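You operate a simulated robot arm through the tools that you are given. There is no shell and no other tool. Be economical: measure what you need, move in short steps, check, and stop when the job is done.

You are at the controls of a simulated two-armed robot. One attempt, no reset.

TASK
Take the gate module labelled "OR" from the blue workbench and put it on the teal table. Put the blue refill bottle on the beige table. Stack the carton marked "clips" from the teal table on top of the carton marked "wires". Open the bottom wooden drawer, take the blue floppy carton from there and leave it on the wooden desk and shut the drawer again. Stack the blue block labelled "1" from the display counter on top of the blue block that says "2". Push the bottom counter drawer shut. Open the right glass door, put the chip carton labelled "used" from the top of the glass case on the right half of the glass case, then shut the door. Any order will do. Set down upright: blue refill bottle, floppy carton, chip carton.
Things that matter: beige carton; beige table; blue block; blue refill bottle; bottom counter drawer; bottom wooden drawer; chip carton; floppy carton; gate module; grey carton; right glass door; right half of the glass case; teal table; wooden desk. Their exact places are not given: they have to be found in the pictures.

It is judged by the outcome, as a careful person would: the job done as asked, and still so three seconds after it is handed in. It fails if anything else is knocked over, pushed out of place, dropped, spilled or broken.

THE ROBOT
Two 7-joint arms with two-finger parallel grippers on one trunk, on a base that drives. Base frame: it is fixed to the floor where the robot stands at the start and does not move with it; the origin is under the middle of the robot, x ahead of it, y to its left, z up; the surface under the hand at the start is at about z = 0.8. Lengths are in m, angles in rad, forces in N, time in s.
The left shoulder is at the start at [0.05, 0.187, 1.06], the right one opposite. With the tool pointing down near the work surface each hand reaches from about 0.1 to 0.66 m from the robot's upright axis, wherever it stands, measured 20 degrees to its own side. Places, roughly: beige carton, grey carton [-1.75, 2, 0.75]; beige table [-1.7, -0.3, 0.8]; blue block [-5, 1.25, 0.75]; blue refill bottle [0.75, 2.25, 0.75]; bottom counter drawer [-4.9, 0.1, 0.4]; bottom wooden drawer [-2.6, 2.1, 0.3]; chip carton [-5, -0.75, 1]; floppy carton [-2.5, 2, 0.25]; gate module [0.5, 0, 0.75]; right glass door [-4.9, -0.7, 0.8]; right half of the glass case (50x24 cm) [-5.08, -0.7, 0.64]; teal table [-1.7, 1.7, 0.8]; wooden desk [-2.4, 1.5, 0.8]. Payload 3.43 kg a hand.
Tool frame (each hand has its own): the origin (TCP) lies between the finger pads and is the grasp point; the fingertips stand 0.03 m ahead of it; z points along the fingers, y is the line along which they close. Largest opening 0.094 m; finger width 0.028, thickness 0.01; the body of the gripper, 0.05 by 0.096 m, starts 0.055 m behind the TCP.
Orientation is told as [roll, pitch, yaw] about the base's x, y, z axes, in that order, counted from this pose: with the fingers straight down and closing along the base's y, the tool's x points along the base's -x, its y along +y and its z along -z.

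THE INTERFACE
- The arms move only by the tool step_arm. It takes "left_rows", "right_rows" or both (then of equal length, played together; a hand with none holds still); each is a list of rows, each an object of numbers (a shift or turn left out is 0, a gripper value left out holds the last): "tx", "ty", "tz": the shift along the base's x, y, z in cm; "ax", "ay", "az": the turn, a rotation vector about the base's x, y, z in rad; "hand": the gripper command, from -1 (fully open) to 1 (shut), values between in proportion. In form: [{"tx": .., "ty": .., "tz": .., "ax": .., "ay": .., "az": .., "hand": ..}, ...]. A call has 1 to 20 rows; each row shifts and turns the commanded pose from where the row before left it. Rows are played at 5 a second. More than 0.05 m and 0.15 rad between two rows, or a gripper value outside its range, and nothing of the call is played. A pose out of reach is approached as far as the arm can. The call stops where the force on the tool passes 40 N (or 10 N more than at its start, if that is more) or the arm is blocked; 0.2 s more then pass. Each finger travels about 0.153 m/s and halts on what it meets, pressing with about 40 N; the grip force reading is that of the motor and also rises with nothing between the fingers. The clock runs only during rows and for 0.2 s after the last one: add rows that do not move to give the fingers time. It gives the time, the measured TCP pose, the force on the tool (base axes), the opening and the grip force at its end, in the units of the frame above (readings bear some noise), with the torque about the TCP (base axes, N m) and any sound that the robot's microphone picked up.
- Cameras (640 x 400 px; columns grow to the right, rows downward): "scene" is now at [0.1482, 0.0104, 1.2439]; the picture's right is [0.08, -1.00, 0.00], its down [-0.45, -0.04, -0.89] and it looks along [0.89, 0.07, -0.45] (base axes); focal length 294 px, centre (320, 200). "left" rides on the left gripper at [0.076, -0.014, -0.102] in its tool frame; the picture's right is [0.18, 0.98, 0.00], its down [-0.75, 0.14, -0.64] and it looks along [-0.63, 0.12, 0.77] (tool axes); focal length 243 px, centre (320, 200). "right" rides on the right gripper at [0.076, 0.014, -0.103] in its tool frame; the picture's right is [-0.18, 0.98, 0.00], its down [-0.75, -0.14, -0.64] and it looks along [-0.63, -0.12, 0.77] (tool axes); focal length 243 px, centre (320, 200).
- grab_frame(camera): a new picture of that camera. No time passes.
- slide_trunk(by): slides the trunk up (or, below 0, down) by that many m; the arms and the scene camera ride with it, the base frame stays. It gives what a move gives, with no picture.
- steer(legs): drives the robot by 1 to 6 legs, each [ahead, left, turn to the left] in m, m and rad, along the robot's own axes; the way and the turn of a leg run together, so that a leg with both is an arc; at most 1.5 m and 3.142 rad a leg. The arms and the cameras ride along, it lands a little off, and it stops where it bumps. It gives what a move gives.
- head_to(pan, tilt): turns the head with the scene camera to pan (to the left, within 1.396 rad either way) and tilt (down, from -0.506 to 1.204), counted from straight ahead of the robot. It gives what a move gives.
- measure_at(camera, pixels): for up to 12 pixels [column, row] of the newest picture of that camera ("zoom" is the newest enlarged one), the place [x, y, z] in the base frame of the surface seen there, good to about 0.002 m, but the place of the scene camera against the robot may be out by one fixed shift of up to 0.018 m in any direction. No time passes.
- close_up(camera, box): a new picture of the part [left, top, right, bottom] of that camera's present view, enlarged. No time passes.
- job_done(): hands the job in; it is judged then, once.

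Work in short steps. Measure before you move; look again where a grasp or a placing could have gone wrong, and mend it. You have 329 turns and 226 pictures in all, those below and enlarged ones among them. Open the grippers and draw the arms clear of the work before you hand the job in, unless the task says otherwise; then end with one line.

The tools are called after "Request:" as name(argument=value, ...) on one line, values as JSON. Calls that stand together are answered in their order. step_arm: Moves the arms, as the interface text tells. Its arguments: {"type":"object","properties":{"left_rows":{"type":"array","items":{"type":"object","properties":{"tx":{"type":"number"},"ty":{"type":"number"},"tz":{"type":"number"},"ax":{"type":"number"},"ay":{"type":"number"},"az":{"type":"number"},"hand":{"type":"number"}}}},"right_rows":{"type":"array","items":{"type":"object","properties":{"tx":{"type":"number"},"ty":{"type":"number"},"tz":{"type":"number"},"ax":{"type":"number"},"ay":{"type":"number"},"az":{"type":"number"},"hand":{"type":"number"}}}}},"required":[]} The other tools are called the same way: slide_trunk (by) slides the trunk up or down; steer (legs) drives the base; head_to (pan, tilt) turns the head that bears the scene camera; grab_frame (camera) takes a picture; measure_at (camera, pixels) gives the place of the surface under pixels of a picture; close_up (camera, box) takes an enlarged picture of a part of a camera's view; job_done () hands the job in.

At the start:

```text
t: 0.0
left_ee_pos: [0.3683, 0.1661, 1.0867]
left_tool_rot: [0.0, 0.0, 0.003]
left_force: [0.3, -0.8, -0.1]
left_wrist_torque: [-0.02, 0.0, -0.01]
left_finger_gap: 0.094
left_grasp_force: 0.1
right_ee_pos: [0.4704, -0.1754, 1.0616]
right_tool_rot: [0.001, 0.0, 0.001]
right_force: [0.1, -0.3, 0.6]
right_wrist_torque: [0.04, -0.01, 0.01]
right_finger_gap: 0.094
right_grasp_force: 0.2
trunk travel left (down, up): [-0.275, 0.157]
robot x, y, heading: [-0.0005, 0.0025, -0.005]
head pan, tilt: [0.08, 0.466]
```

scene: 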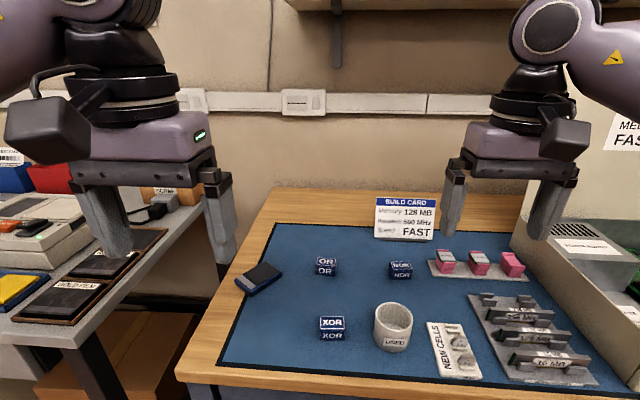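
right: 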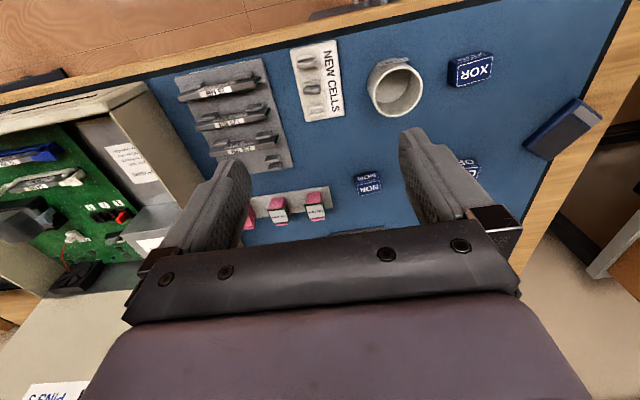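
left: 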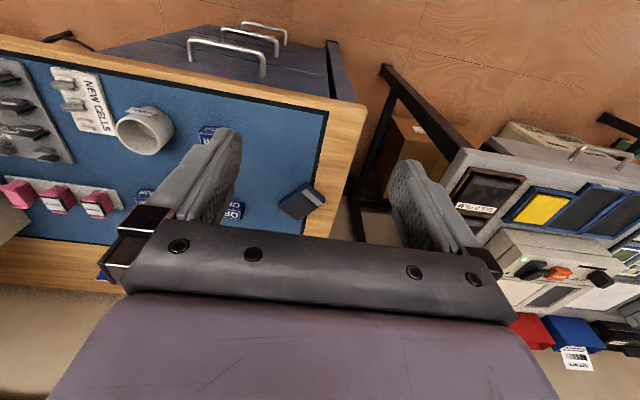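

The OR module is at about (326,266) in the scene picture. I measure it and its neighbours.

Request:
close_up(camera="scene", box=[220, 190, 460, 340])

Request:
measure_at(camera="scene", pixels=[[326, 262], [326, 270], [317, 259], [335, 259], [316, 275], [335, 275], [340, 285], [262, 275], [401, 265]])

```text
2.67 times, centred on (340, 265) of scene
```

zoom: 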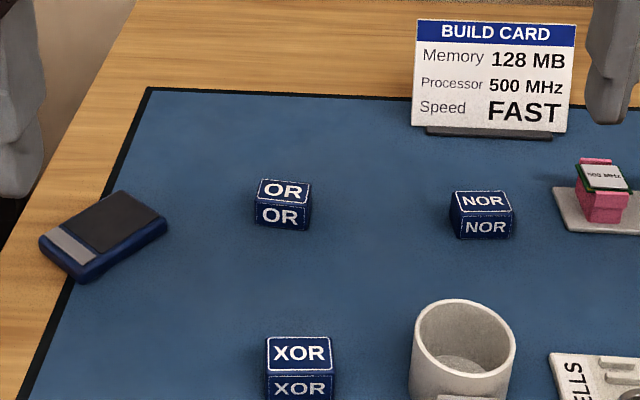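

```text
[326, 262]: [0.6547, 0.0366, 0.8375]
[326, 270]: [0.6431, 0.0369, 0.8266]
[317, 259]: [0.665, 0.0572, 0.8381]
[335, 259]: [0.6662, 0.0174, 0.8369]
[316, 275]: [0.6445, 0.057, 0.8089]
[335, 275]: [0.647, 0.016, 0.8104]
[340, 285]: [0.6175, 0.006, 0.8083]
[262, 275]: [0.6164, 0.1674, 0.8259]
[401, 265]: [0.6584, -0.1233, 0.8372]
```

I compare with the wrist camera to find the scene camera's fixed shift (NOR and the mat visible in the right picture).

Request:
close_up(camera="right", box=[320, 40, 520, 210])

Request:
measure_at(camera="right", pixels=[[369, 188], [358, 183], [380, 181], [381, 192], [360, 194], [340, 150]])

Request:
measure_at(camera="scene", pixels=[[393, 263], [411, 263], [401, 262], [391, 268], [411, 268]])

```text
2.35 times, centred on (420, 125) of right
```

zoom: 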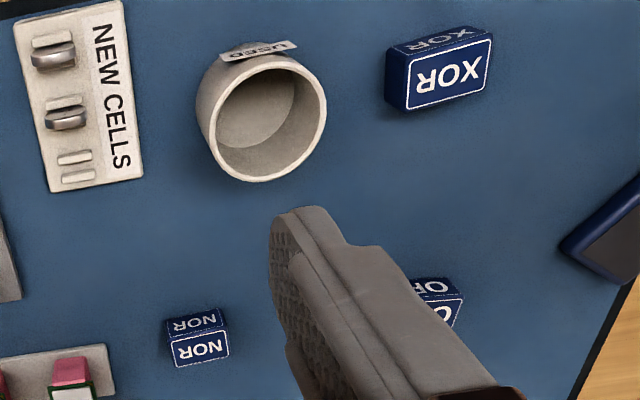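

```text
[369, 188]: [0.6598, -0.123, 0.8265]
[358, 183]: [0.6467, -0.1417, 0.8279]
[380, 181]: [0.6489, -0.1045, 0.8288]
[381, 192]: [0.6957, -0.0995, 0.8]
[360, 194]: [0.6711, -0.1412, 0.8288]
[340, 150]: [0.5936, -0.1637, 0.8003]
```

```text
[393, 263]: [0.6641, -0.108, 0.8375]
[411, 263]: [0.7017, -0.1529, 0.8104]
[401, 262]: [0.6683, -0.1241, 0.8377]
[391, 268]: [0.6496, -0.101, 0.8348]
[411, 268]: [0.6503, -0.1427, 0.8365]
```

The scene camera reads about 1 cm too high, with little shift in x and y. I look down to see how close the bench edges are before I drive.

Request:
head_to(pan=0.3, tilt=0.9)

Request:
grab_frame(camera="scene")

```text
t: 0.9
left_ee_pos: [0.3678, 0.1657, 1.0873]
left_tool_rot: [0.0, -0.001, 0.003]
left_force: [0.4, 0.6, 0.5]
left_wrist_torque: [-0.01, -0.03, 0.0]
left_finger_gap: 0.0941
left_grasp_force: 0.0
right_ee_pos: [0.4701, -0.1762, 1.0614]
right_tool_rot: [-0.001, 0.0, 0.001]
right_force: [0.2, 0.3, 0.1]
right_wrist_torque: [0.02, -0.01, -0.02]
right_finger_gap: 0.0941
right_grasp_force: 0.0
trunk travel left (down, up): [-0.275, 0.157]
robot x, y, heading: [0.0027, -0.0032, -0.003]
head pan, tilt: [0.3, 0.901]
```

```text
220 pictures are left
```

scene: 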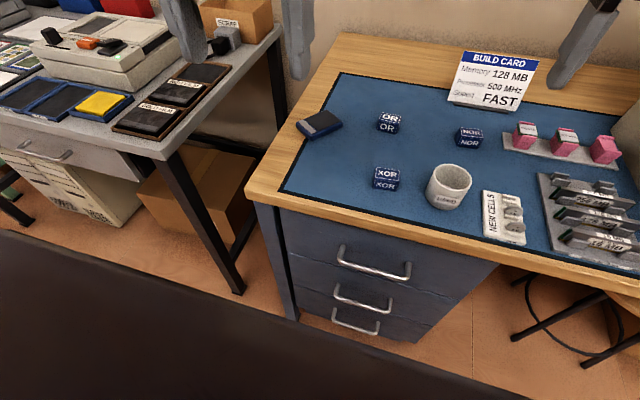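

Request:
measure_at(camera="scene", pixels=[[250, 200], [420, 225], [150, 150], [243, 290], [20, 115], [330, 330], [320, 340], [375, 265]])

```text
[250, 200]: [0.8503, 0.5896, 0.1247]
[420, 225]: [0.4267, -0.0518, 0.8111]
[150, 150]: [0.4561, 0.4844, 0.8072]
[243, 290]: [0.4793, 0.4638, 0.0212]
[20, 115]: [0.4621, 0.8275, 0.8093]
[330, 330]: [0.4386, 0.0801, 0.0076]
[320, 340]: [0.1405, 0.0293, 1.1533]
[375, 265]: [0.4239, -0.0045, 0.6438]
```

The bench front is at x≈0.41, so driving 0.07 ahead and 0.15 left is safe and brings OR into the right hand's reach.

Request:
steer(legs=[[0.07, 0.15, 0]])

Request:
grab_frame(camera="right")

```text
t: 2.9
left_ee_pos: [0.4367, 0.316, 1.0863]
left_tool_rot: [0.0, 0.0, 0.0]
left_force: [1.1, -0.1, 0.4]
left_wrist_torque: [0.0, -0.02, 0.0]
left_finger_gap: 0.094
left_grasp_force: 0.1
right_ee_pos: [0.5384, -0.0267, 1.0616]
right_tool_rot: [-0.001, 0.0, -0.001]
right_force: [0.2, 0.2, 0.0]
right_wrist_torque: [-0.02, 0.0, -0.01]
right_finger_gap: 0.0941
right_grasp_force: 0.2
trunk travel left (down, up): [-0.275, 0.157]
robot x, y, heading: [0.0697, 0.1534, -0.002]
head pan, tilt: [0.3, 0.901]
```

```text
219 pictures are left
```

right: 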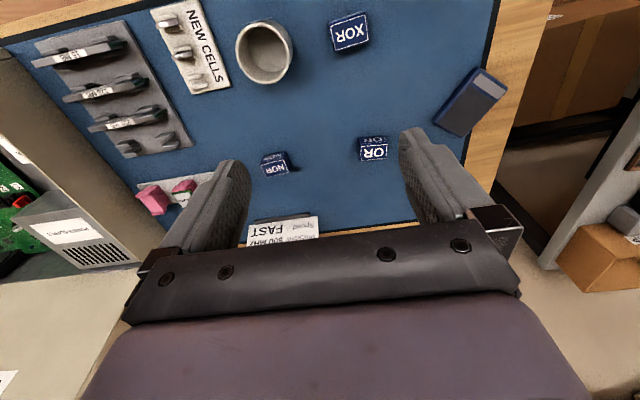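

The OR block top is at about (374,152) in the right picture; I measure its corners.

Request:
measure_at(camera="right", pixels=[[374, 152], [362, 147], [386, 146], [361, 157], [386, 158], [374, 140]])

```text
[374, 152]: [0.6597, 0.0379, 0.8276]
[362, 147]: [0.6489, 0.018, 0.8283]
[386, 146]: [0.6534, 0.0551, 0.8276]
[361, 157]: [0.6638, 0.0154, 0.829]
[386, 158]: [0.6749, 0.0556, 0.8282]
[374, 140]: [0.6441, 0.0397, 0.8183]
```

OR's centre is about (0.660, 0.037), top at z 0.828. I move the right hand above it and down to z≈0.838.

Request:
step_arm(right_rows=[{"tx": 4, "ty": 2.1, "tz": 0}, {"tx": 4, "ty": 2.1, "tz": -2}, {"tx": 4.1, "ty": 2.2, "tz": -2}, {"tz": -4.5}, {"tz": -4.5}, {"tz": -3}, {}])

Request:
grab_frame(camera="right")

```text
refused: row 3 steps farther than a row can; nothing moved
```

```text
218 pictures are left
```

right: 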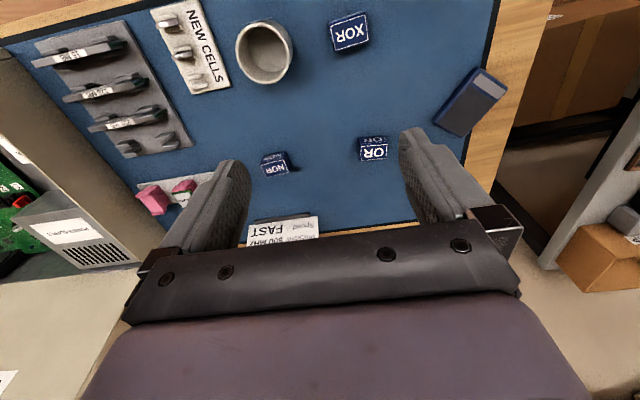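

The row was too long (over 5 cm); I split it up.

Request:
step_arm(right_rows=[{"tx": 4, "ty": 2.1}, {"tx": 4, "ty": 2.1}, {"tx": 4.1, "ty": 2.2}, {"tz": -4.5}, {"tz": -4.5}, {"tz": -4}, {"tz": -3}, {}, {}])

Request:
grab_frame(camera="right")

```text
t: 4.8
left_ee_pos: [0.437, 0.3143, 1.086]
left_tool_rot: [-0.001, 0.001, 0.001]
left_force: [-0.5, -0.7, 0.2]
left_wrist_torque: [0.01, -0.02, -0.01]
left_finger_gap: 0.094
left_grasp_force: 0.1
right_ee_pos: [0.6545, 0.0339, 0.9018]
right_tool_rot: [0.001, -0.002, -0.002]
right_force: [-0.3, 0.1, -0.4]
right_wrist_torque: [0.0, -0.05, 0.02]
right_finger_gap: 0.0937
right_grasp_force: 0.0
right hand out of reach, approached as far as the arm can: row 3
trunk travel left (down, up): [-0.275, 0.157]
robot x, y, heading: [0.0686, 0.1488, -0.006]
head pan, tilt: [0.3, 0.901]
```

```text
217 pictures are left
```

right: 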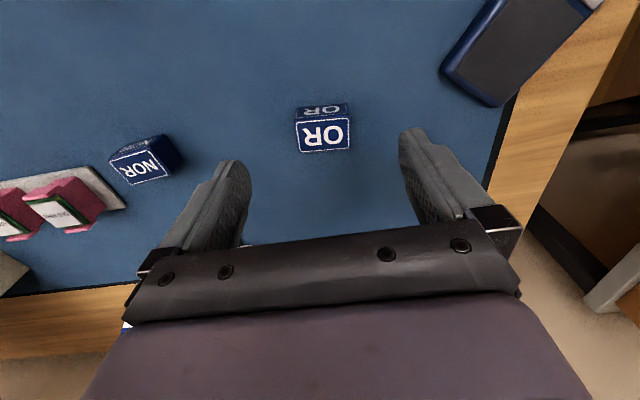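

The hand sits over OR (centred at (325,130) between the fingers). I lower 6.3 cm and close.

Request:
step_arm(right_rows=[{"tz": -3, "tx": 0.4, "ty": 0.2}, {"tz": -3.3}, {}, {"hand": 1}, {"hand": 1}, {"hand": 1}])

Request:
grab_frame(camera="right")

```text
t: 6.2
left_ee_pos: [0.438, 0.3159, 1.0869]
left_tool_rot: [0.0, 0.0, 0.0]
left_force: [-0.8, 0.3, 0.1]
left_wrist_torque: [-0.01, 0.02, 0.0]
left_finger_gap: 0.0941
left_grasp_force: 0.2
right_ee_pos: [0.6588, 0.0353, 0.8377]
right_tool_rot: [0.001, -0.002, -0.002]
right_force: [-0.4, 0.3, 0.2]
right_wrist_torque: [0.0, 0.02, -0.02]
right_finger_gap: 0.0428
right_grasp_force: 40.2
trunk travel left (down, up): [-0.275, 0.157]
robot x, y, heading: [0.0706, 0.1493, -0.002]
head pan, tilt: [0.3, 0.901]
```

```text
216 pictures are left
```

right: 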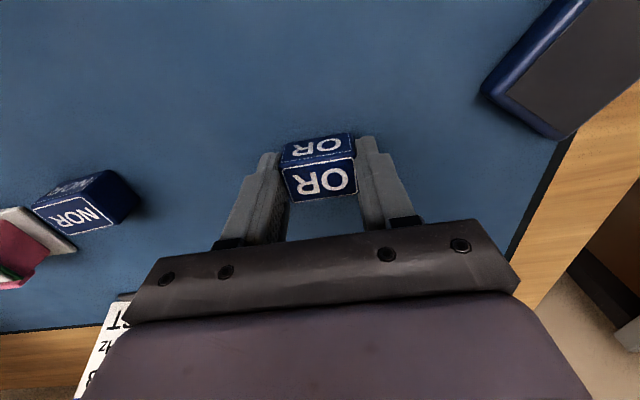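

OR is gripped (gap 4.3 cm). I lift straight up, then draw the hand back to the chest.

Request:
step_arm(right_rows=[{"tz": 4.5}, {"tz": 4.5}, {"tz": 4.5}, {"tz": 4.5}, {"tx": -4.5}, {"tx": -4.5, "ty": -1}, {"tx": -4.5, "ty": -2}, {"tx": -4.5, "ty": -2}, {"tx": -4.5, "ty": -2}, {"tx": -4.5, "ty": -2}])

Request:
head_to(pan=1.1, tilt=0.35)

Request:
grab_frame(camera="scene")

```text
t: 8.4
left_ee_pos: [0.4369, 0.3148, 1.0873]
left_tool_rot: [0.001, -0.002, 0.0]
left_force: [0.0, 0.3, -0.1]
left_wrist_torque: [-0.04, 0.05, -0.01]
left_finger_gap: 0.0941
left_grasp_force: 0.0
right_ee_pos: [0.3865, -0.0527, 1.0184]
right_tool_rot: [0.0, -0.002, -0.002]
right_force: [0.7, 0.0, -0.3]
right_wrist_torque: [-0.01, 0.04, -0.01]
right_finger_gap: 0.0428
right_grasp_force: 39.9
trunk travel left (down, up): [-0.275, 0.157]
robot x, y, heading: [0.069, 0.1498, -0.003]
head pan, tilt: [0.3, 0.901]
```

```text
t: 9.6
left_ee_pos: [0.4376, 0.3163, 1.0872]
left_tool_rot: [0.001, 0.0, 0.0]
left_force: [-0.1, -0.4, 0.1]
left_wrist_torque: [0.01, -0.05, -0.05]
left_finger_gap: 0.094
left_grasp_force: 0.1
right_ee_pos: [0.3861, -0.0541, 1.0176]
right_tool_rot: [0.0, -0.001, -0.003]
right_force: [0.4, -0.4, -0.8]
right_wrist_torque: [0.01, -0.02, -0.01]
right_finger_gap: 0.0428
right_grasp_force: 40.2
trunk travel left (down, up): [-0.275, 0.157]
robot x, y, heading: [0.0673, 0.1473, -0.001]
head pan, tilt: [1.1, 0.351]
```

```text
215 pictures are left
```

scene: 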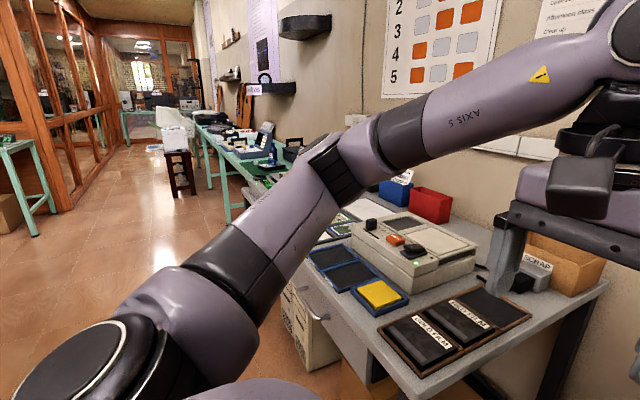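

I drive along the benches to the left (with a small step back) and look for the bottle.

Request:
steer(legs=[[-0.15, 0, 0], [0, 1.4, 0]])

Request:
head_to(pan=0.5, tilt=0.6)

Request:
grab_frame(camera="scene")

```text
t: 23.0
left_ee_pos: [0.2868, 1.7135, 1.0872]
left_tool_rot: [0.001, 0.0, -0.001]
left_force: [0.1, 0.1, 0.3]
left_wrist_torque: [0.02, -0.03, 0.0]
left_finger_gap: 0.094
left_grasp_force: 0.1
right_ee_pos: [0.2374, 1.3444, 1.0175]
right_tool_rot: [0.001, -0.001, -0.003]
right_force: [-0.2, -0.5, 0.3]
right_wrist_torque: [0.01, 0.02, -0.02]
right_finger_gap: 0.0429
right_grasp_force: 40.3
trunk travel left (down, up): [-0.275, 0.157]
robot x, y, heading: [-0.0782, 1.5471, -0.0]
head pan, tilt: [1.1, 0.351]
```

```text
t: 24.0
left_ee_pos: [0.2868, 1.713, 1.0871]
left_tool_rot: [0.0, 0.001, -0.002]
left_force: [-0.1, 0.4, 0.2]
left_wrist_torque: [0.01, 0.01, 0.0]
left_finger_gap: 0.0939
left_grasp_force: 0.0
right_ee_pos: [0.2378, 1.3449, 1.0183]
right_tool_rot: [-0.002, 0.0, 0.0]
right_force: [-0.5, 0.2, -0.8]
right_wrist_torque: [-0.01, -0.02, 0.01]
right_finger_gap: 0.0428
right_grasp_force: 39.6
trunk travel left (down, up): [-0.275, 0.157]
robot x, y, heading: [-0.0783, 1.5463, -0.004]
head pan, tilt: [0.499, 0.6]
```

```text
214 pictures are left
```

scene: 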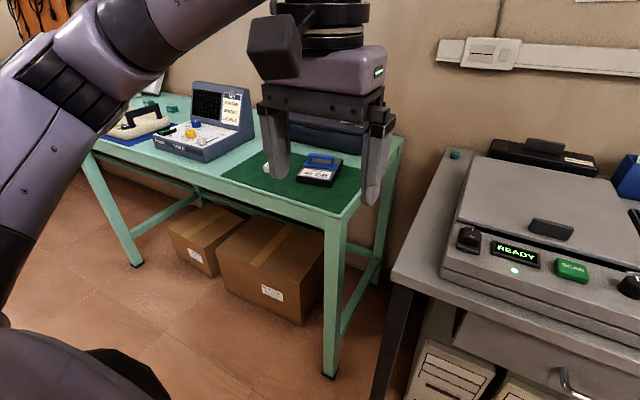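

I need positions here; the bottle may be hidden behind the left gripper. I measure and drive left some more.

Request:
measure_at(camera="scene", pixels=[[310, 175], [345, 215], [210, 130], [275, 205], [398, 140], [140, 115]])

Request:
steer(legs=[[0, 0.6, 0]])

Request:
head_to(pan=0.0, tilt=0.5)

Request:
grab_frame(camera="scene")

```text
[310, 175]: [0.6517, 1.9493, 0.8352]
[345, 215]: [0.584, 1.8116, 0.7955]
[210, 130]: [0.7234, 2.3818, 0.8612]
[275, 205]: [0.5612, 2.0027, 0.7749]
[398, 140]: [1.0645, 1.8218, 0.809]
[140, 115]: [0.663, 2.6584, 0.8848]
```

```text
t: 29.7
left_ee_pos: [0.2937, 2.3001, 1.0865]
left_tool_rot: [0.0, 0.0, -0.011]
left_force: [-0.2, 0.2, 0.5]
left_wrist_torque: [0.01, -0.02, 0.0]
left_finger_gap: 0.0939
left_grasp_force: 0.1
right_ee_pos: [0.2388, 1.9342, 1.0168]
right_tool_rot: [0.0, -0.001, -0.012]
right_force: [-0.4, -0.5, 0.8]
right_wrist_torque: [-0.03, -0.03, 0.0]
right_finger_gap: 0.0427
right_grasp_force: 40.1
trunk travel left (down, up): [-0.275, 0.157]
robot x, y, heading: [-0.0777, 2.1424, -0.014]
head pan, tilt: [0.499, 0.6]
```

```text
t: 30.6
left_ee_pos: [0.2937, 2.3, 1.0865]
left_tool_rot: [0.0, -0.002, -0.011]
left_force: [-0.3, 0.1, 0.0]
left_wrist_torque: [-0.03, -0.01, -0.01]
left_finger_gap: 0.094
left_grasp_force: 0.1
right_ee_pos: [0.239, 1.9332, 1.0172]
right_tool_rot: [0.0, 0.0, -0.011]
right_force: [0.3, 0.6, -0.5]
right_wrist_torque: [0.0, 0.0, 0.01]
right_finger_gap: 0.0426
right_grasp_force: 39.8
trunk travel left (down, up): [-0.275, 0.157]
robot x, y, heading: [-0.075, 2.1377, -0.01]
head pan, tilt: [0.0, 0.499]
```

```text
213 pictures are left
```

scene: 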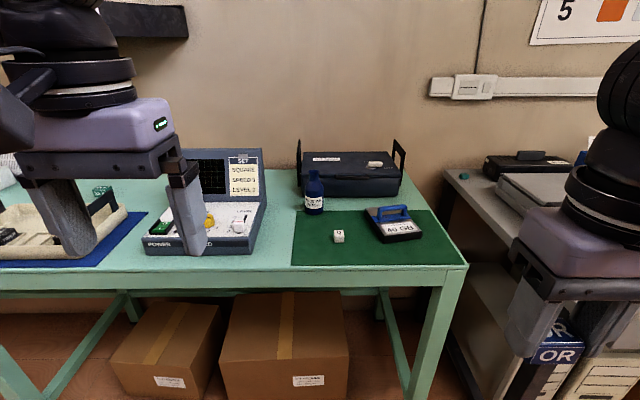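

The bottle stands at (314,195). I zoom and measure.

Request:
close_up(camera="scene", box=[240, 130, 400, 260])

Request:
measure_at(camera="scene", pixels=[[314, 175], [314, 190], [305, 200], [323, 200], [314, 205], [338, 236], [375, 200], [314, 214], [340, 192], [250, 240]])

```text
3.08 times, centred on (320, 195) of scene
```

zoom: 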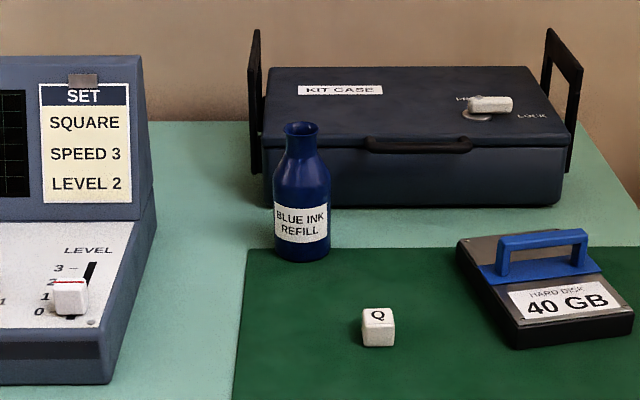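

```text
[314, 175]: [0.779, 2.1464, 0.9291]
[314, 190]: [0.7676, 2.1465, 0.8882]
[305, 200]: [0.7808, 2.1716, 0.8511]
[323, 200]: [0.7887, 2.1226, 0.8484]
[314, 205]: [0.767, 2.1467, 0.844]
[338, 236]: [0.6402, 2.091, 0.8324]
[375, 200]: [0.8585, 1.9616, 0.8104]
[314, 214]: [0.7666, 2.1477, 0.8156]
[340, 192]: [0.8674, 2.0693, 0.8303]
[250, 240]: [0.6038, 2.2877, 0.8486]
```

The bottle is near (0.79, 2.147), top about z 0.92. I drive closer, ahead 0.27 and 0.08 to the right.

Request:
steer(legs=[[0.27, -0.08, 0.01]])

Request:
grab_frame(camera="left")

Request:
grab_frame(camera="scene")

```text
t: 32.6
left_ee_pos: [0.5639, 2.2259, 1.0861]
left_tool_rot: [0.002, -0.002, 0.008]
left_force: [0.1, 0.2, -0.3]
left_wrist_torque: [-0.01, -0.01, -0.01]
left_finger_gap: 0.0939
left_grasp_force: 0.0
right_ee_pos: [0.5168, 1.8575, 1.0177]
right_tool_rot: [-0.001, -0.001, 0.005]
right_force: [-0.4, -0.4, -0.2]
right_wrist_torque: [-0.02, 0.0, -0.02]
right_finger_gap: 0.0425
right_grasp_force: 39.7
trunk travel left (down, up): [-0.275, 0.157]
robot x, y, heading: [0.1962, 2.0588, 0.008]
head pan, tilt: [0.0, 0.499]
```

```text
211 pictures are left
```

left: 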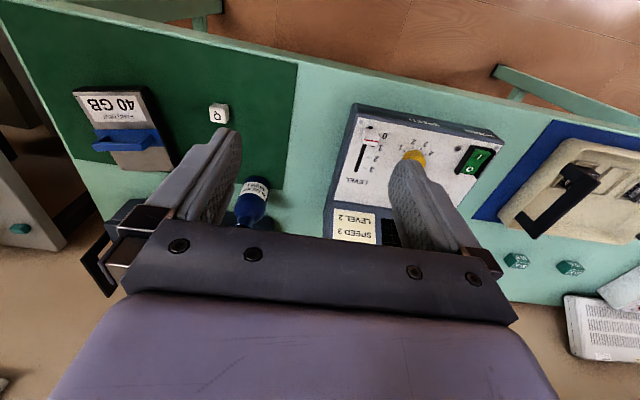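

```text
210 pictures are left
```

scene: 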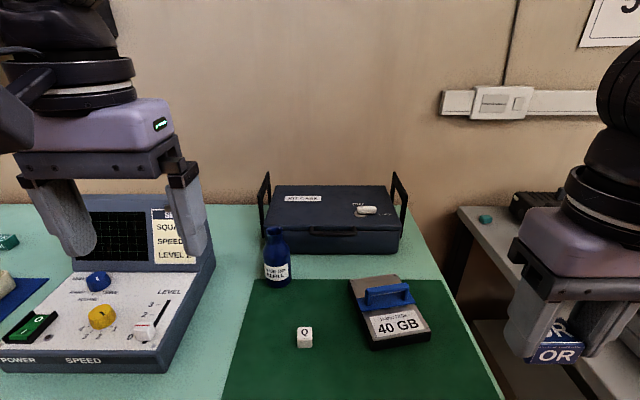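

I measure bottle features in both pictures and the monitor's right edge.

Request:
measure_at(camera="scene", pixels=[[275, 229], [275, 245], [265, 270], [289, 270], [277, 275], [277, 285], [210, 255], [198, 210], [267, 190], [300, 220]])

Request:
measure_at(camera="left", pixels=[[248, 208], [262, 185], [250, 220], [245, 185], [268, 195], [280, 205]])

```text
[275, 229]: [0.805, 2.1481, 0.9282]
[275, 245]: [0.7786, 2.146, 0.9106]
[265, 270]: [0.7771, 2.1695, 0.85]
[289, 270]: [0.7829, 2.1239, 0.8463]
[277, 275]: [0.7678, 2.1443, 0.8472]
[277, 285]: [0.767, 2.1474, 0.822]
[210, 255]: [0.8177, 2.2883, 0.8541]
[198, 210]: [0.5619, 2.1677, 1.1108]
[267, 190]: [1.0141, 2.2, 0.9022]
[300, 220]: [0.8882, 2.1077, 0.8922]
```

```text
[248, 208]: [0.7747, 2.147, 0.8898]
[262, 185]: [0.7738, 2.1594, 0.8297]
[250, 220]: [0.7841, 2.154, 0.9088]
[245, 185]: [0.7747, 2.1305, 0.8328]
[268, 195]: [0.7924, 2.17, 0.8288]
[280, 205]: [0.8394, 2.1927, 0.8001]
```

Target TCP is (0.790, 2.148). I move over the bottle first at z≈1.0, then check.

Request:
step_arm(left_rows=[{"ty": -4}, {"ty": -3.8}, {"tx": 4, "tz": -2}, {"tx": 4, "tz": -2}, {"tx": 4.5, "tz": -2}, {"tx": 4.5, "tz": -2}, {"tx": 4.5}, {"tx": 1}, {}, {}])

Request:
grab_frame(camera="left")

```text
t: 34.8
left_ee_pos: [0.7873, 2.1474, 1.0067]
left_tool_rot: [0.0, -0.001, 0.006]
left_force: [-0.1, 1.0, 0.2]
left_wrist_torque: [0.0, 0.02, 0.02]
left_finger_gap: 0.0942
left_grasp_force: 0.1
right_ee_pos: [0.5167, 1.8566, 1.0176]
right_tool_rot: [-0.001, 0.0, 0.006]
right_force: [-1.5, 0.3, -0.8]
right_wrist_torque: [-0.03, 0.0, 0.02]
right_finger_gap: 0.0428
right_grasp_force: 40.2
trunk travel left (down, up): [-0.275, 0.157]
robot x, y, heading: [0.1986, 2.0597, 0.009]
head pan, tilt: [0.0, 0.499]
```

```text
209 pictures are left
```

left: 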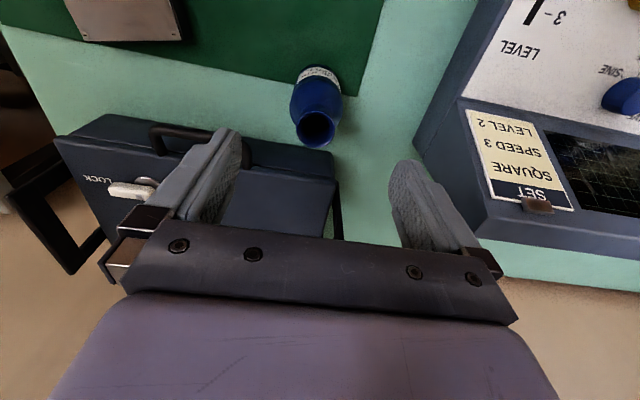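

Bottle mouth at (318,127), centred between the fingers. I measure it to confirm, then lower.

Request:
measure_at(camera="left", pixels=[[318, 143], [301, 125], [335, 125], [318, 110]])

Request:
step_arm(left_rows=[{"tz": -4.5}, {"tz": -4.5}, {"tz": -4.3}, {}, {}])

Request:
grab_frame(camera="left")

```text
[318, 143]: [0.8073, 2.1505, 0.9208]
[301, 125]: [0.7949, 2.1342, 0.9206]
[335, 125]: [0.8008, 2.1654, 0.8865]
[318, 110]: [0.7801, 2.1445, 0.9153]
```

```text
t: 36.0
left_ee_pos: [0.7881, 2.1483, 0.8751]
left_tool_rot: [-0.001, -0.001, 0.007]
left_force: [1.0, -0.2, 0.2]
left_wrist_torque: [0.02, 0.0, -0.02]
left_finger_gap: 0.094
left_grasp_force: 0.1
right_ee_pos: [0.5149, 1.8572, 1.0182]
right_tool_rot: [0.0, -0.001, 0.005]
right_force: [0.6, 0.1, -0.2]
right_wrist_torque: [-0.02, -0.02, -0.01]
right_finger_gap: 0.0429
right_grasp_force: 40.1
trunk travel left (down, up): [-0.275, 0.157]
robot x, y, heading: [0.1977, 2.0594, 0.006]
head pan, tilt: [0.0, 0.499]
```

```text
208 pictures are left
```

left: 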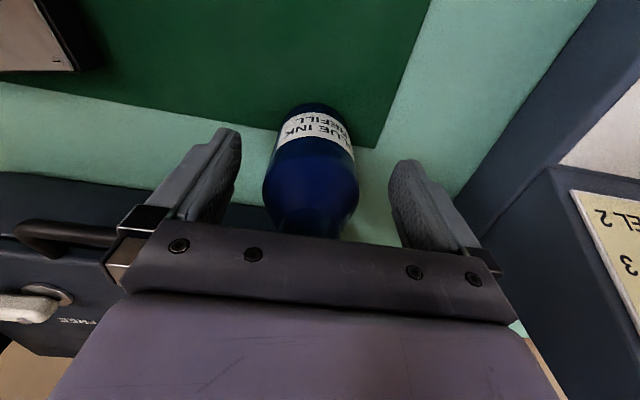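

Bottle well between the fingers, palm 1 cm over the mouth. I nudge +0.4 cm in x, -0.3 in z, close, then lift a little.

Request:
step_arm(left_rows=[{"tx": 0.4, "tz": -0.3}, {}, {"hand": 1}, {"hand": 1}, {"hand": 1}, {"tz": 3}, {"tz": 4}, {}])

Request:
grab_frame(camera="left")

```text
t: 37.8
left_ee_pos: [0.7939, 2.1485, 0.9404]
left_tool_rot: [-0.001, 0.002, 0.007]
left_force: [-0.4, 0.2, -2.1]
left_wrist_torque: [-0.02, -0.01, -0.02]
left_finger_gap: 0.0516
left_grasp_force: 40.1
right_ee_pos: [0.5159, 1.8583, 1.0187]
right_tool_rot: [-0.001, -0.001, 0.005]
right_force: [-0.4, 0.1, 0.9]
right_wrist_torque: [0.0, -0.01, 0.0]
right_finger_gap: 0.0427
right_grasp_force: 39.8
trunk travel left (down, up): [-0.275, 0.157]
robot x, y, heading: [0.1974, 2.0542, 0.006]
head pan, tilt: [0.0, 0.499]
```

```text
207 pictures are left
```

left: 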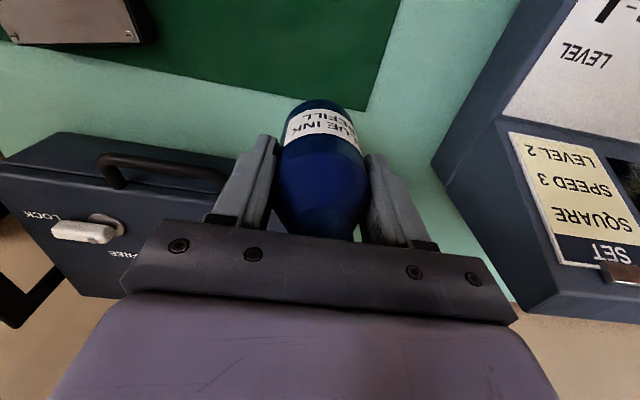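

The bottle is held. I lift high and draw back to the chest.

Request:
step_arm(left_rows=[{"tz": 4.5}, {"tz": 4.5}, {"tx": -3, "tz": 3}, {"tx": -4.5}, {"tx": -4.5}, {"tx": -4.5}, {"tx": -4.5, "ty": 1}, {"tx": -4.5, "ty": 2}, {"tx": -1.5, "ty": 3}])

Request:
steer(legs=[[-0.5, 0, 0], [0, 0, 3.14]])

Request:
head_to(pan=0.0, tilt=0.35)

Request:
grab_frame(camera="scene")

```text
t: 39.8
left_ee_pos: [0.5186, 2.2125, 1.0596]
left_tool_rot: [0.0, -0.003, 0.007]
left_force: [-0.6, 0.2, -1.0]
left_wrist_torque: [0.0, -0.02, 0.01]
left_finger_gap: 0.0514
left_grasp_force: 39.8
left hand out of reach, approached as far as the arm can: row 2
right_ee_pos: [0.5167, 1.8578, 1.0174]
right_tool_rot: [0.0, 0.001, 0.007]
right_force: [-0.1, 0.5, -0.5]
right_wrist_torque: [-0.02, -0.01, 0.0]
right_finger_gap: 0.0425
right_grasp_force: 39.6
trunk travel left (down, up): [-0.275, 0.157]
robot x, y, heading: [0.1976, 2.0576, 0.004]
head pan, tilt: [0.0, 0.499]
```

```text
t: 50.2
left_ee_pos: [-0.6169, 1.8853, 1.059]
left_tool_rot: [0.001, -0.001, -3.081]
left_force: [-0.1, -0.1, -1.7]
left_wrist_torque: [-0.02, 0.02, 0.01]
left_finger_gap: 0.0515
left_grasp_force: 40.0
right_ee_pos: [-0.6314, 2.2402, 1.0165]
right_tool_rot: [-0.001, 0.001, -3.083]
right_force: [0.0, 0.4, -0.7]
right_wrist_torque: [0.0, 0.01, 0.0]
right_finger_gap: 0.0428
right_grasp_force: 40.2
trunk travel left (down, up): [-0.275, 0.157]
robot x, y, heading: [-0.3038, 2.057, -3.08]
head pan, tilt: [0.0, 0.499]
```

```text
t: 50.9
left_ee_pos: [-0.6172, 1.8854, 1.059]
left_tool_rot: [0.0, -0.002, -3.083]
left_force: [0.1, 0.3, -0.8]
left_wrist_torque: [-0.01, 0.02, 0.01]
left_finger_gap: 0.0518
left_grasp_force: 40.1
right_ee_pos: [-0.6316, 2.24, 1.0177]
right_tool_rot: [0.001, 0.0, -3.084]
right_force: [-0.5, 0.1, -1.1]
right_wrist_torque: [0.01, 0.01, -0.03]
right_finger_gap: 0.0429
right_grasp_force: 40.1
trunk travel left (down, up): [-0.275, 0.157]
robot x, y, heading: [-0.3021, 2.0562, -3.081]
head pan, tilt: [0.0, 0.351]
```

```text
206 pictures are left
```

scene: 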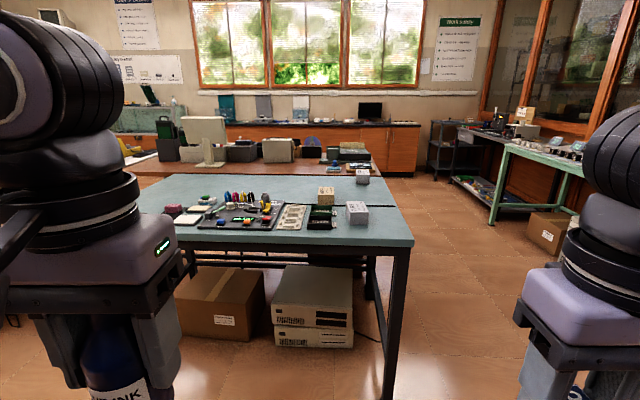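

The teal table is ahead with small cartons at (327,194) and (357,212). I zoom and measure.

Request:
close_up(camera="scene", box=[140, 110, 420, 260])

Request:
measure_at(camera="scene", pixels=[[327, 194], [357, 212], [362, 177], [400, 240], [180, 240], [360, 182], [320, 240], [200, 150], [280, 150], [370, 195], [160, 160], [380, 160]])

```text
2.29 times, centred on (280, 185) of scene
```

zoom: 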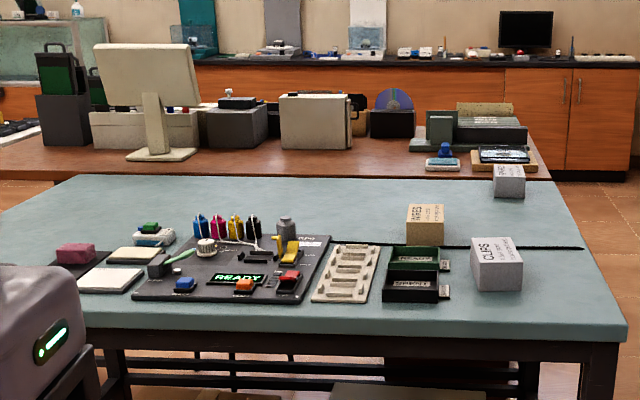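

```text
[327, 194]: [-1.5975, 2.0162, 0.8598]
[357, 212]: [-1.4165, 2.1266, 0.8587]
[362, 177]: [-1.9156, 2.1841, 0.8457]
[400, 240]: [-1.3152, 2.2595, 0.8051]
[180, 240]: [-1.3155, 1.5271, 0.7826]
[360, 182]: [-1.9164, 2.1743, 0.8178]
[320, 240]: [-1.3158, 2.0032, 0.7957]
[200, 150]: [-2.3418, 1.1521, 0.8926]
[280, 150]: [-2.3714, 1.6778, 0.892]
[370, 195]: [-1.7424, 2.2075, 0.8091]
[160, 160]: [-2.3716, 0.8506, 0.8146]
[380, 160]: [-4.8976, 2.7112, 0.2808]
```

The clips box is at about (-1.43,2.13), wires near (-1.61,2.02), table front edge at x≈-1.315. I approach so the right hand faces them.

Request:
steer(legs=[[0, 0, -0.06], [0.6, 0.2, 0]])

Request:
head_to(pan=-0.3, tilt=0.7)

Request:
grab_frame(camera="scene")

```text
t: 54.9
left_ee_pos: [-1.2287, 1.7029, 1.0593]
left_tool_rot: [-0.002, -0.001, -3.143]
left_force: [-0.3, 0.6, -0.1]
left_wrist_torque: [-0.02, -0.03, 0.0]
left_finger_gap: 0.0515
left_grasp_force: 39.9
right_ee_pos: [-1.224, 2.0569, 1.0172]
right_tool_rot: [0.001, 0.002, 3.143]
right_force: [0.7, 0.0, -1.0]
right_wrist_torque: [-0.06, 0.01, 0.01]
right_finger_gap: 0.0427
right_grasp_force: 40.5
trunk travel left (down, up): [-0.275, 0.157]
robot x, y, heading: [-0.9053, 1.8546, 3.136]
head pan, tilt: [0.0, 0.351]
```

```text
t: 55.7
left_ee_pos: [-1.2294, 1.7027, 1.0591]
left_tool_rot: [0.001, -0.002, -3.142]
left_force: [0.6, 0.2, -1.6]
left_wrist_torque: [0.0, 0.01, -0.01]
left_finger_gap: 0.0513
left_grasp_force: 39.5
right_ee_pos: [-1.2233, 2.0573, 1.0186]
right_tool_rot: [0.0, 0.0, 3.141]
right_force: [-0.3, -0.4, 0.2]
right_wrist_torque: [-0.02, 0.02, 0.0]
right_finger_gap: 0.0426
right_grasp_force: 40.2
trunk travel left (down, up): [-0.275, 0.157]
robot x, y, heading: [-0.9067, 1.8557, 3.143]
head pan, tilt: [-0.3, 0.7]
```

```text
204 pictures are left
```

scene: 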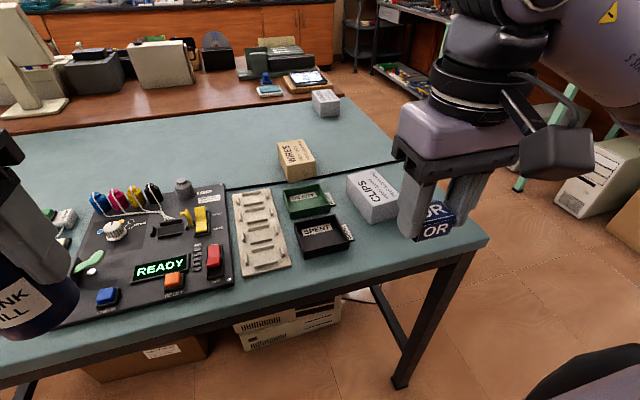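

Wires at (297,160), clips at (373,195); free space in front of clips around (385,255). I measure all of them.

Request:
measure_at(camera="scene", pixels=[[290, 148], [284, 142], [314, 153], [298, 181], [373, 185], [347, 178], [370, 168], [372, 222], [400, 205], [385, 255], [470, 245], [345, 240]])

Request:
close_up(camera="scene", box=[260, 80, 440, 270])

Request:
grab_frame(camera="right")

```text
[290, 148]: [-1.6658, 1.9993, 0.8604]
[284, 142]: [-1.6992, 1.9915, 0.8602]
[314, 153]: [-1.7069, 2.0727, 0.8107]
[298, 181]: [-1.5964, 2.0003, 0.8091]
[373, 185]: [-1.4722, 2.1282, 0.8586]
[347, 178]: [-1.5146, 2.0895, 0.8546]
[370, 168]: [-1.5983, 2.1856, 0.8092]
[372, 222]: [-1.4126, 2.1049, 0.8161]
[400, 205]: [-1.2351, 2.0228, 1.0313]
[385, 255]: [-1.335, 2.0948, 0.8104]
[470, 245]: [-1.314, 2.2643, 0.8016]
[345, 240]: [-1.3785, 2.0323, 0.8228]
```

```text
2.11 times, centred on (350, 175) of scene
```

zoom: 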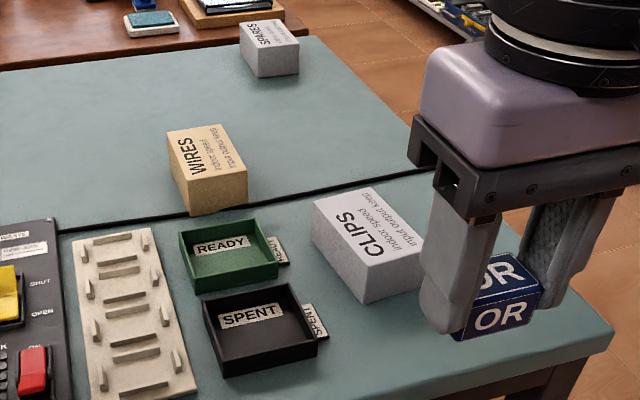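

```text
202 pictures are left
```

right: 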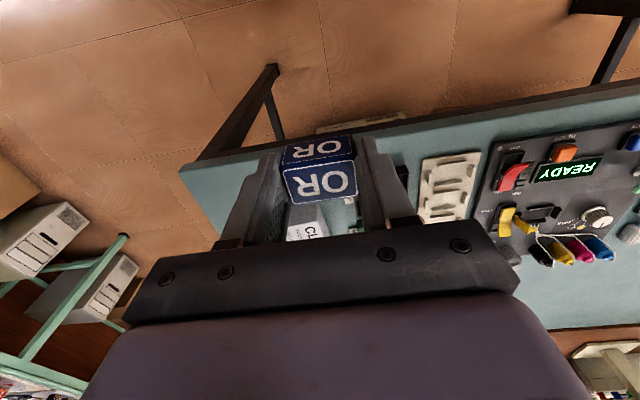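

OR will go to the free front-right corner zone near (-1.37, 2.21). I first drive 0.1 closer so that wires comes into reach, then recheck clips/wires corners.

Request:
steer(legs=[[0.1, 0, 0]])

Request:
grab_frame(camera="scene")

```text
t: 56.9
left_ee_pos: [-1.3311, 1.7038, 1.0602]
left_tool_rot: [-0.003, -0.001, -3.142]
left_force: [-0.6, -0.2, -1.5]
left_wrist_torque: [0.01, 0.01, 0.02]
left_finger_gap: 0.0513
left_grasp_force: 40.2
right_ee_pos: [-1.327, 2.0582, 1.0172]
right_tool_rot: [0.0, 0.0, 3.143]
right_force: [-0.5, -0.7, -0.4]
right_wrist_torque: [-0.03, 0.02, 0.02]
right_finger_gap: 0.0428
right_grasp_force: 39.8
trunk travel left (down, up): [-0.275, 0.157]
robot x, y, heading: [-1.0059, 1.8543, 3.14]
head pan, tilt: [-0.3, 0.7]
```

```text
201 pictures are left
```

scene: 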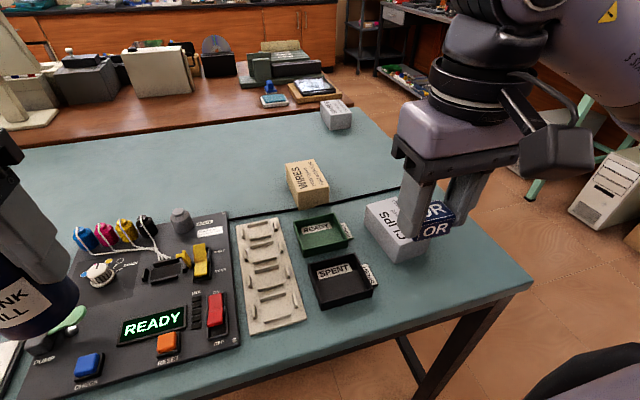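

I move the right hand sideways and down to just above the tabletop.

Request:
step_arm(right_rows=[{"ty": 4}, {"ty": 4}, {"ty": 4}, {"ty": 3.7, "tx": -2}, {"tx": -2.3, "tz": -3}, {"tz": -4.5}, {"tz": -4.5}, {"tz": -4}, {}])

Request:
grab_frame(camera="scene")

Request:
grab_frame(camera="right")

```text
t: 58.9
left_ee_pos: [-1.3302, 1.7033, 1.0598]
left_tool_rot: [0.0, -0.003, -3.141]
left_force: [-0.2, 0.2, -1.3]
left_wrist_torque: [-0.01, 0.0, 0.04]
left_finger_gap: 0.0513
left_grasp_force: 40.3
right_ee_pos: [-1.3673, 2.2141, 0.858]
right_tool_rot: [0.001, 0.001, 3.143]
right_force: [-0.2, -0.9, -1.3]
right_wrist_torque: [-0.02, 0.0, 0.01]
right_finger_gap: 0.0428
right_grasp_force: 40.7
trunk travel left (down, up): [-0.275, 0.157]
robot x, y, heading: [-1.0058, 1.8521, 3.138]
head pan, tilt: [-0.3, 0.7]
```

```text
200 pictures are left
```

scene: 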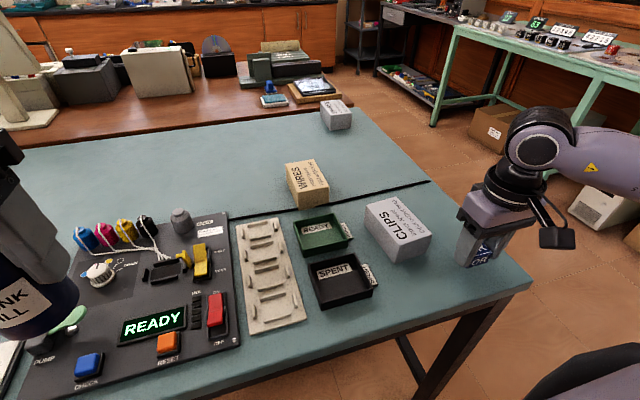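

```text
199 pictures are left
```

right: 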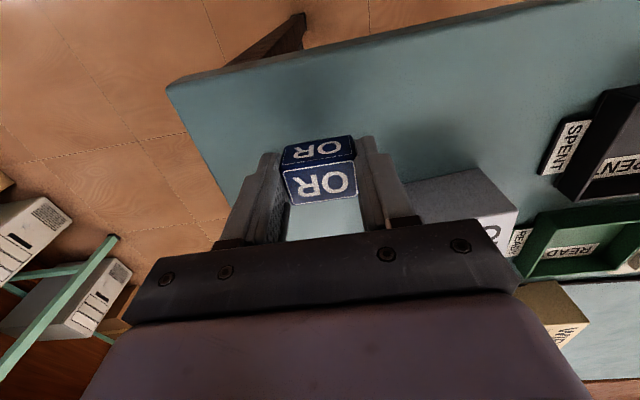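

I check the table height and the clips corner with the right camera, before releasing.

Request:
measure_at(camera="right", pixels=[[430, 110], [400, 130], [413, 185], [470, 172], [505, 210], [240, 150]])

Request:
measure_at(camera="scene", pixels=[[367, 203], [404, 197], [430, 228], [396, 240], [399, 262], [285, 162], [312, 160], [328, 183], [300, 195], [303, 207]])

```text
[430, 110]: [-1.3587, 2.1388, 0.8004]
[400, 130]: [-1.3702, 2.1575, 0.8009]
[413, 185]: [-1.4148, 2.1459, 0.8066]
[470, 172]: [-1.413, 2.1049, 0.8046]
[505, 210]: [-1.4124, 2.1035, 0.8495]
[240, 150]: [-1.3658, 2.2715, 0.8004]
```

```text
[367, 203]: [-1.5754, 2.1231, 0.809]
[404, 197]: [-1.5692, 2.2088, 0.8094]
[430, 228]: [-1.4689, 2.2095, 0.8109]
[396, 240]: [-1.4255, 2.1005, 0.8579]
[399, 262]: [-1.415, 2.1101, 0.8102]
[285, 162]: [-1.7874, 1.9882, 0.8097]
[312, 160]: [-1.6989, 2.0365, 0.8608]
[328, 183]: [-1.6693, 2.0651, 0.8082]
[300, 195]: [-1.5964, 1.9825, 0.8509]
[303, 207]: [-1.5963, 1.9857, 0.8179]
```

The table is at 0.800; I lower 1.9 cm and release, then lift.

Request:
step_arm(right_rows=[{"tz": -1.5}, {"tz": -0.4}, {}, {"hand": 0.0}, {"hand": -0.4}, {}, {"tz": 3}, {"tz": 4.5}, {"tz": 4.5}])

Request:
grab_frame(camera="right")

```text
t: 60.9
left_ee_pos: [-1.3295, 1.7044, 1.0598]
left_tool_rot: [-0.001, -0.002, -3.141]
left_force: [0.0, -0.3, -0.9]
left_wrist_torque: [0.0, 0.0, 0.0]
left_finger_gap: 0.0513
left_grasp_force: 40.7
right_ee_pos: [-1.3674, 2.2139, 0.96]
right_tool_rot: [0.0, 0.0, 3.141]
right_force: [0.4, 0.1, -0.7]
right_wrist_torque: [0.02, -0.02, -0.04]
right_finger_gap: 0.0656
right_grasp_force: 0.1
trunk travel left (down, up): [-0.275, 0.157]
robot x, y, heading: [-1.0097, 1.8575, 3.145]
head pan, tilt: [-0.3, 0.7]
```

```text
198 pictures are left
```

right: 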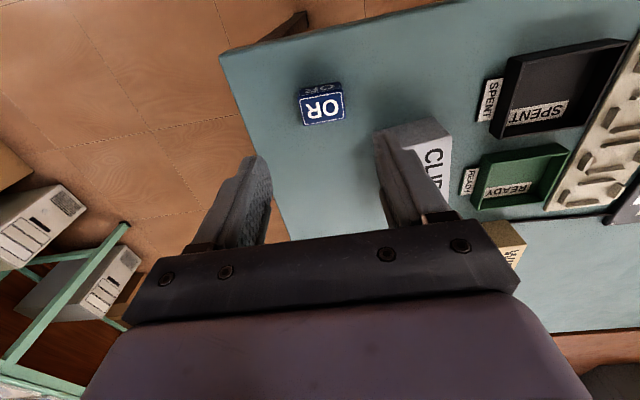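

OR stands on the table. Now I open fully and hover the right hand over the clips carton to measure it.

Request:
step_arm(right_rows=[{"tz": 4.5, "hand": -1}, {"tz": 4, "ty": -2}, {"ty": -4, "tx": -2}, {"ty": -2.5, "tx": -4}, {}, {}])

Request:
grab_frame(camera="right")

```text
t: 62.3
left_ee_pos: [-1.33, 1.703, 1.0595]
left_tool_rot: [0.001, -0.002, -3.141]
left_force: [-0.1, -0.4, -1.5]
left_wrist_torque: [-0.01, 0.02, 0.0]
left_finger_gap: 0.0513
left_grasp_force: 40.2
right_ee_pos: [-1.4278, 2.1298, 1.0456]
right_tool_rot: [0.001, 0.0, 3.141]
right_force: [-0.4, -0.3, -0.5]
right_wrist_torque: [0.06, 0.02, 0.01]
right_finger_gap: 0.094
right_grasp_force: 0.0
trunk travel left (down, up): [-0.275, 0.157]
robot x, y, heading: [-1.0062, 1.8575, 3.143]
head pan, tilt: [-0.3, 0.7]
```

```text
197 pictures are left
```

right: 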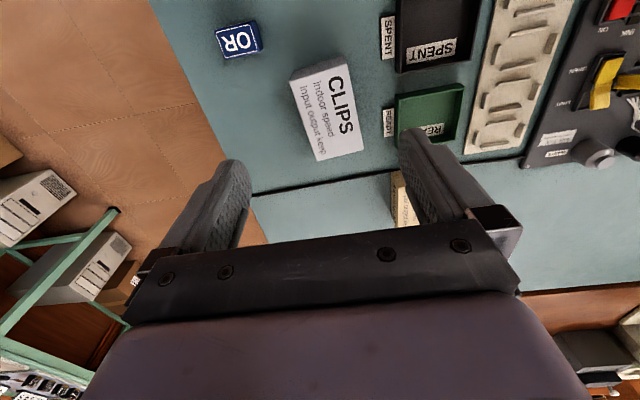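

Clips' top corners are about (292,80),(343,65),(362,149),(317,160); measuring.

Request:
measure_at(camera="right", pixels=[[294, 81], [342, 67], [360, 148], [318, 157], [328, 113], [398, 178], [404, 222], [416, 222], [352, 66], [389, 130]])

```text
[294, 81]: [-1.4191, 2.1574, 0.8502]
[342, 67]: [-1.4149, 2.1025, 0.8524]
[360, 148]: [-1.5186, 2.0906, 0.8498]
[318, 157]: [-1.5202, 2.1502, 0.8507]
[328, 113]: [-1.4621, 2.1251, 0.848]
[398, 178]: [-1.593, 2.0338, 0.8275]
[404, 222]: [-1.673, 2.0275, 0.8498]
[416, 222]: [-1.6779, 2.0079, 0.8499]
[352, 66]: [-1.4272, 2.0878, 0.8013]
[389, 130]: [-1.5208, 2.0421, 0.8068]
```

Clips centre (-1.468, 2.125), yaw +0.11. Now wires' corners via zoom in the scene.

Request:
close_up(camera="scene", box=[265, 140, 345, 220])

```text
5.00 times, centred on (305, 180) of scene
```

zoom: 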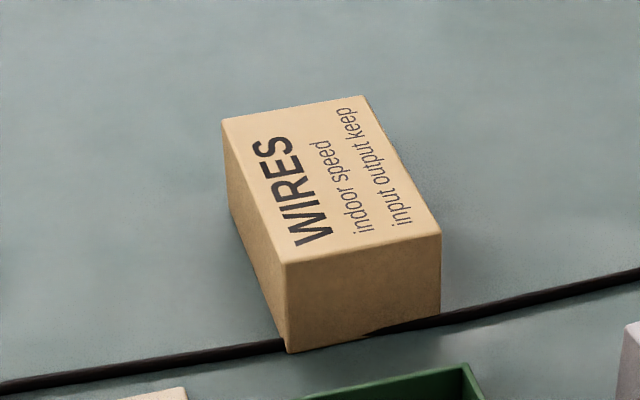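

Request:
measure_at(camera="zoom", pixels=[[228, 120], [362, 100], [436, 232], [288, 260], [330, 180]])

Request:
measure_at(camera="scene", pixels=[[370, 208], [402, 200], [429, 226], [397, 238]])

```text
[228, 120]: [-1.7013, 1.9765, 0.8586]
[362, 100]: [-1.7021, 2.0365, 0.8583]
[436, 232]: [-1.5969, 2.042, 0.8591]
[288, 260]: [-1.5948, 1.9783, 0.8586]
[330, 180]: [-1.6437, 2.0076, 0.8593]
```

```text
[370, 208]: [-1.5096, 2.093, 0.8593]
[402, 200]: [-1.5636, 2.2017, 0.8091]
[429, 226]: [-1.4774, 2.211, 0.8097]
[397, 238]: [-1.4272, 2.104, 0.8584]
```

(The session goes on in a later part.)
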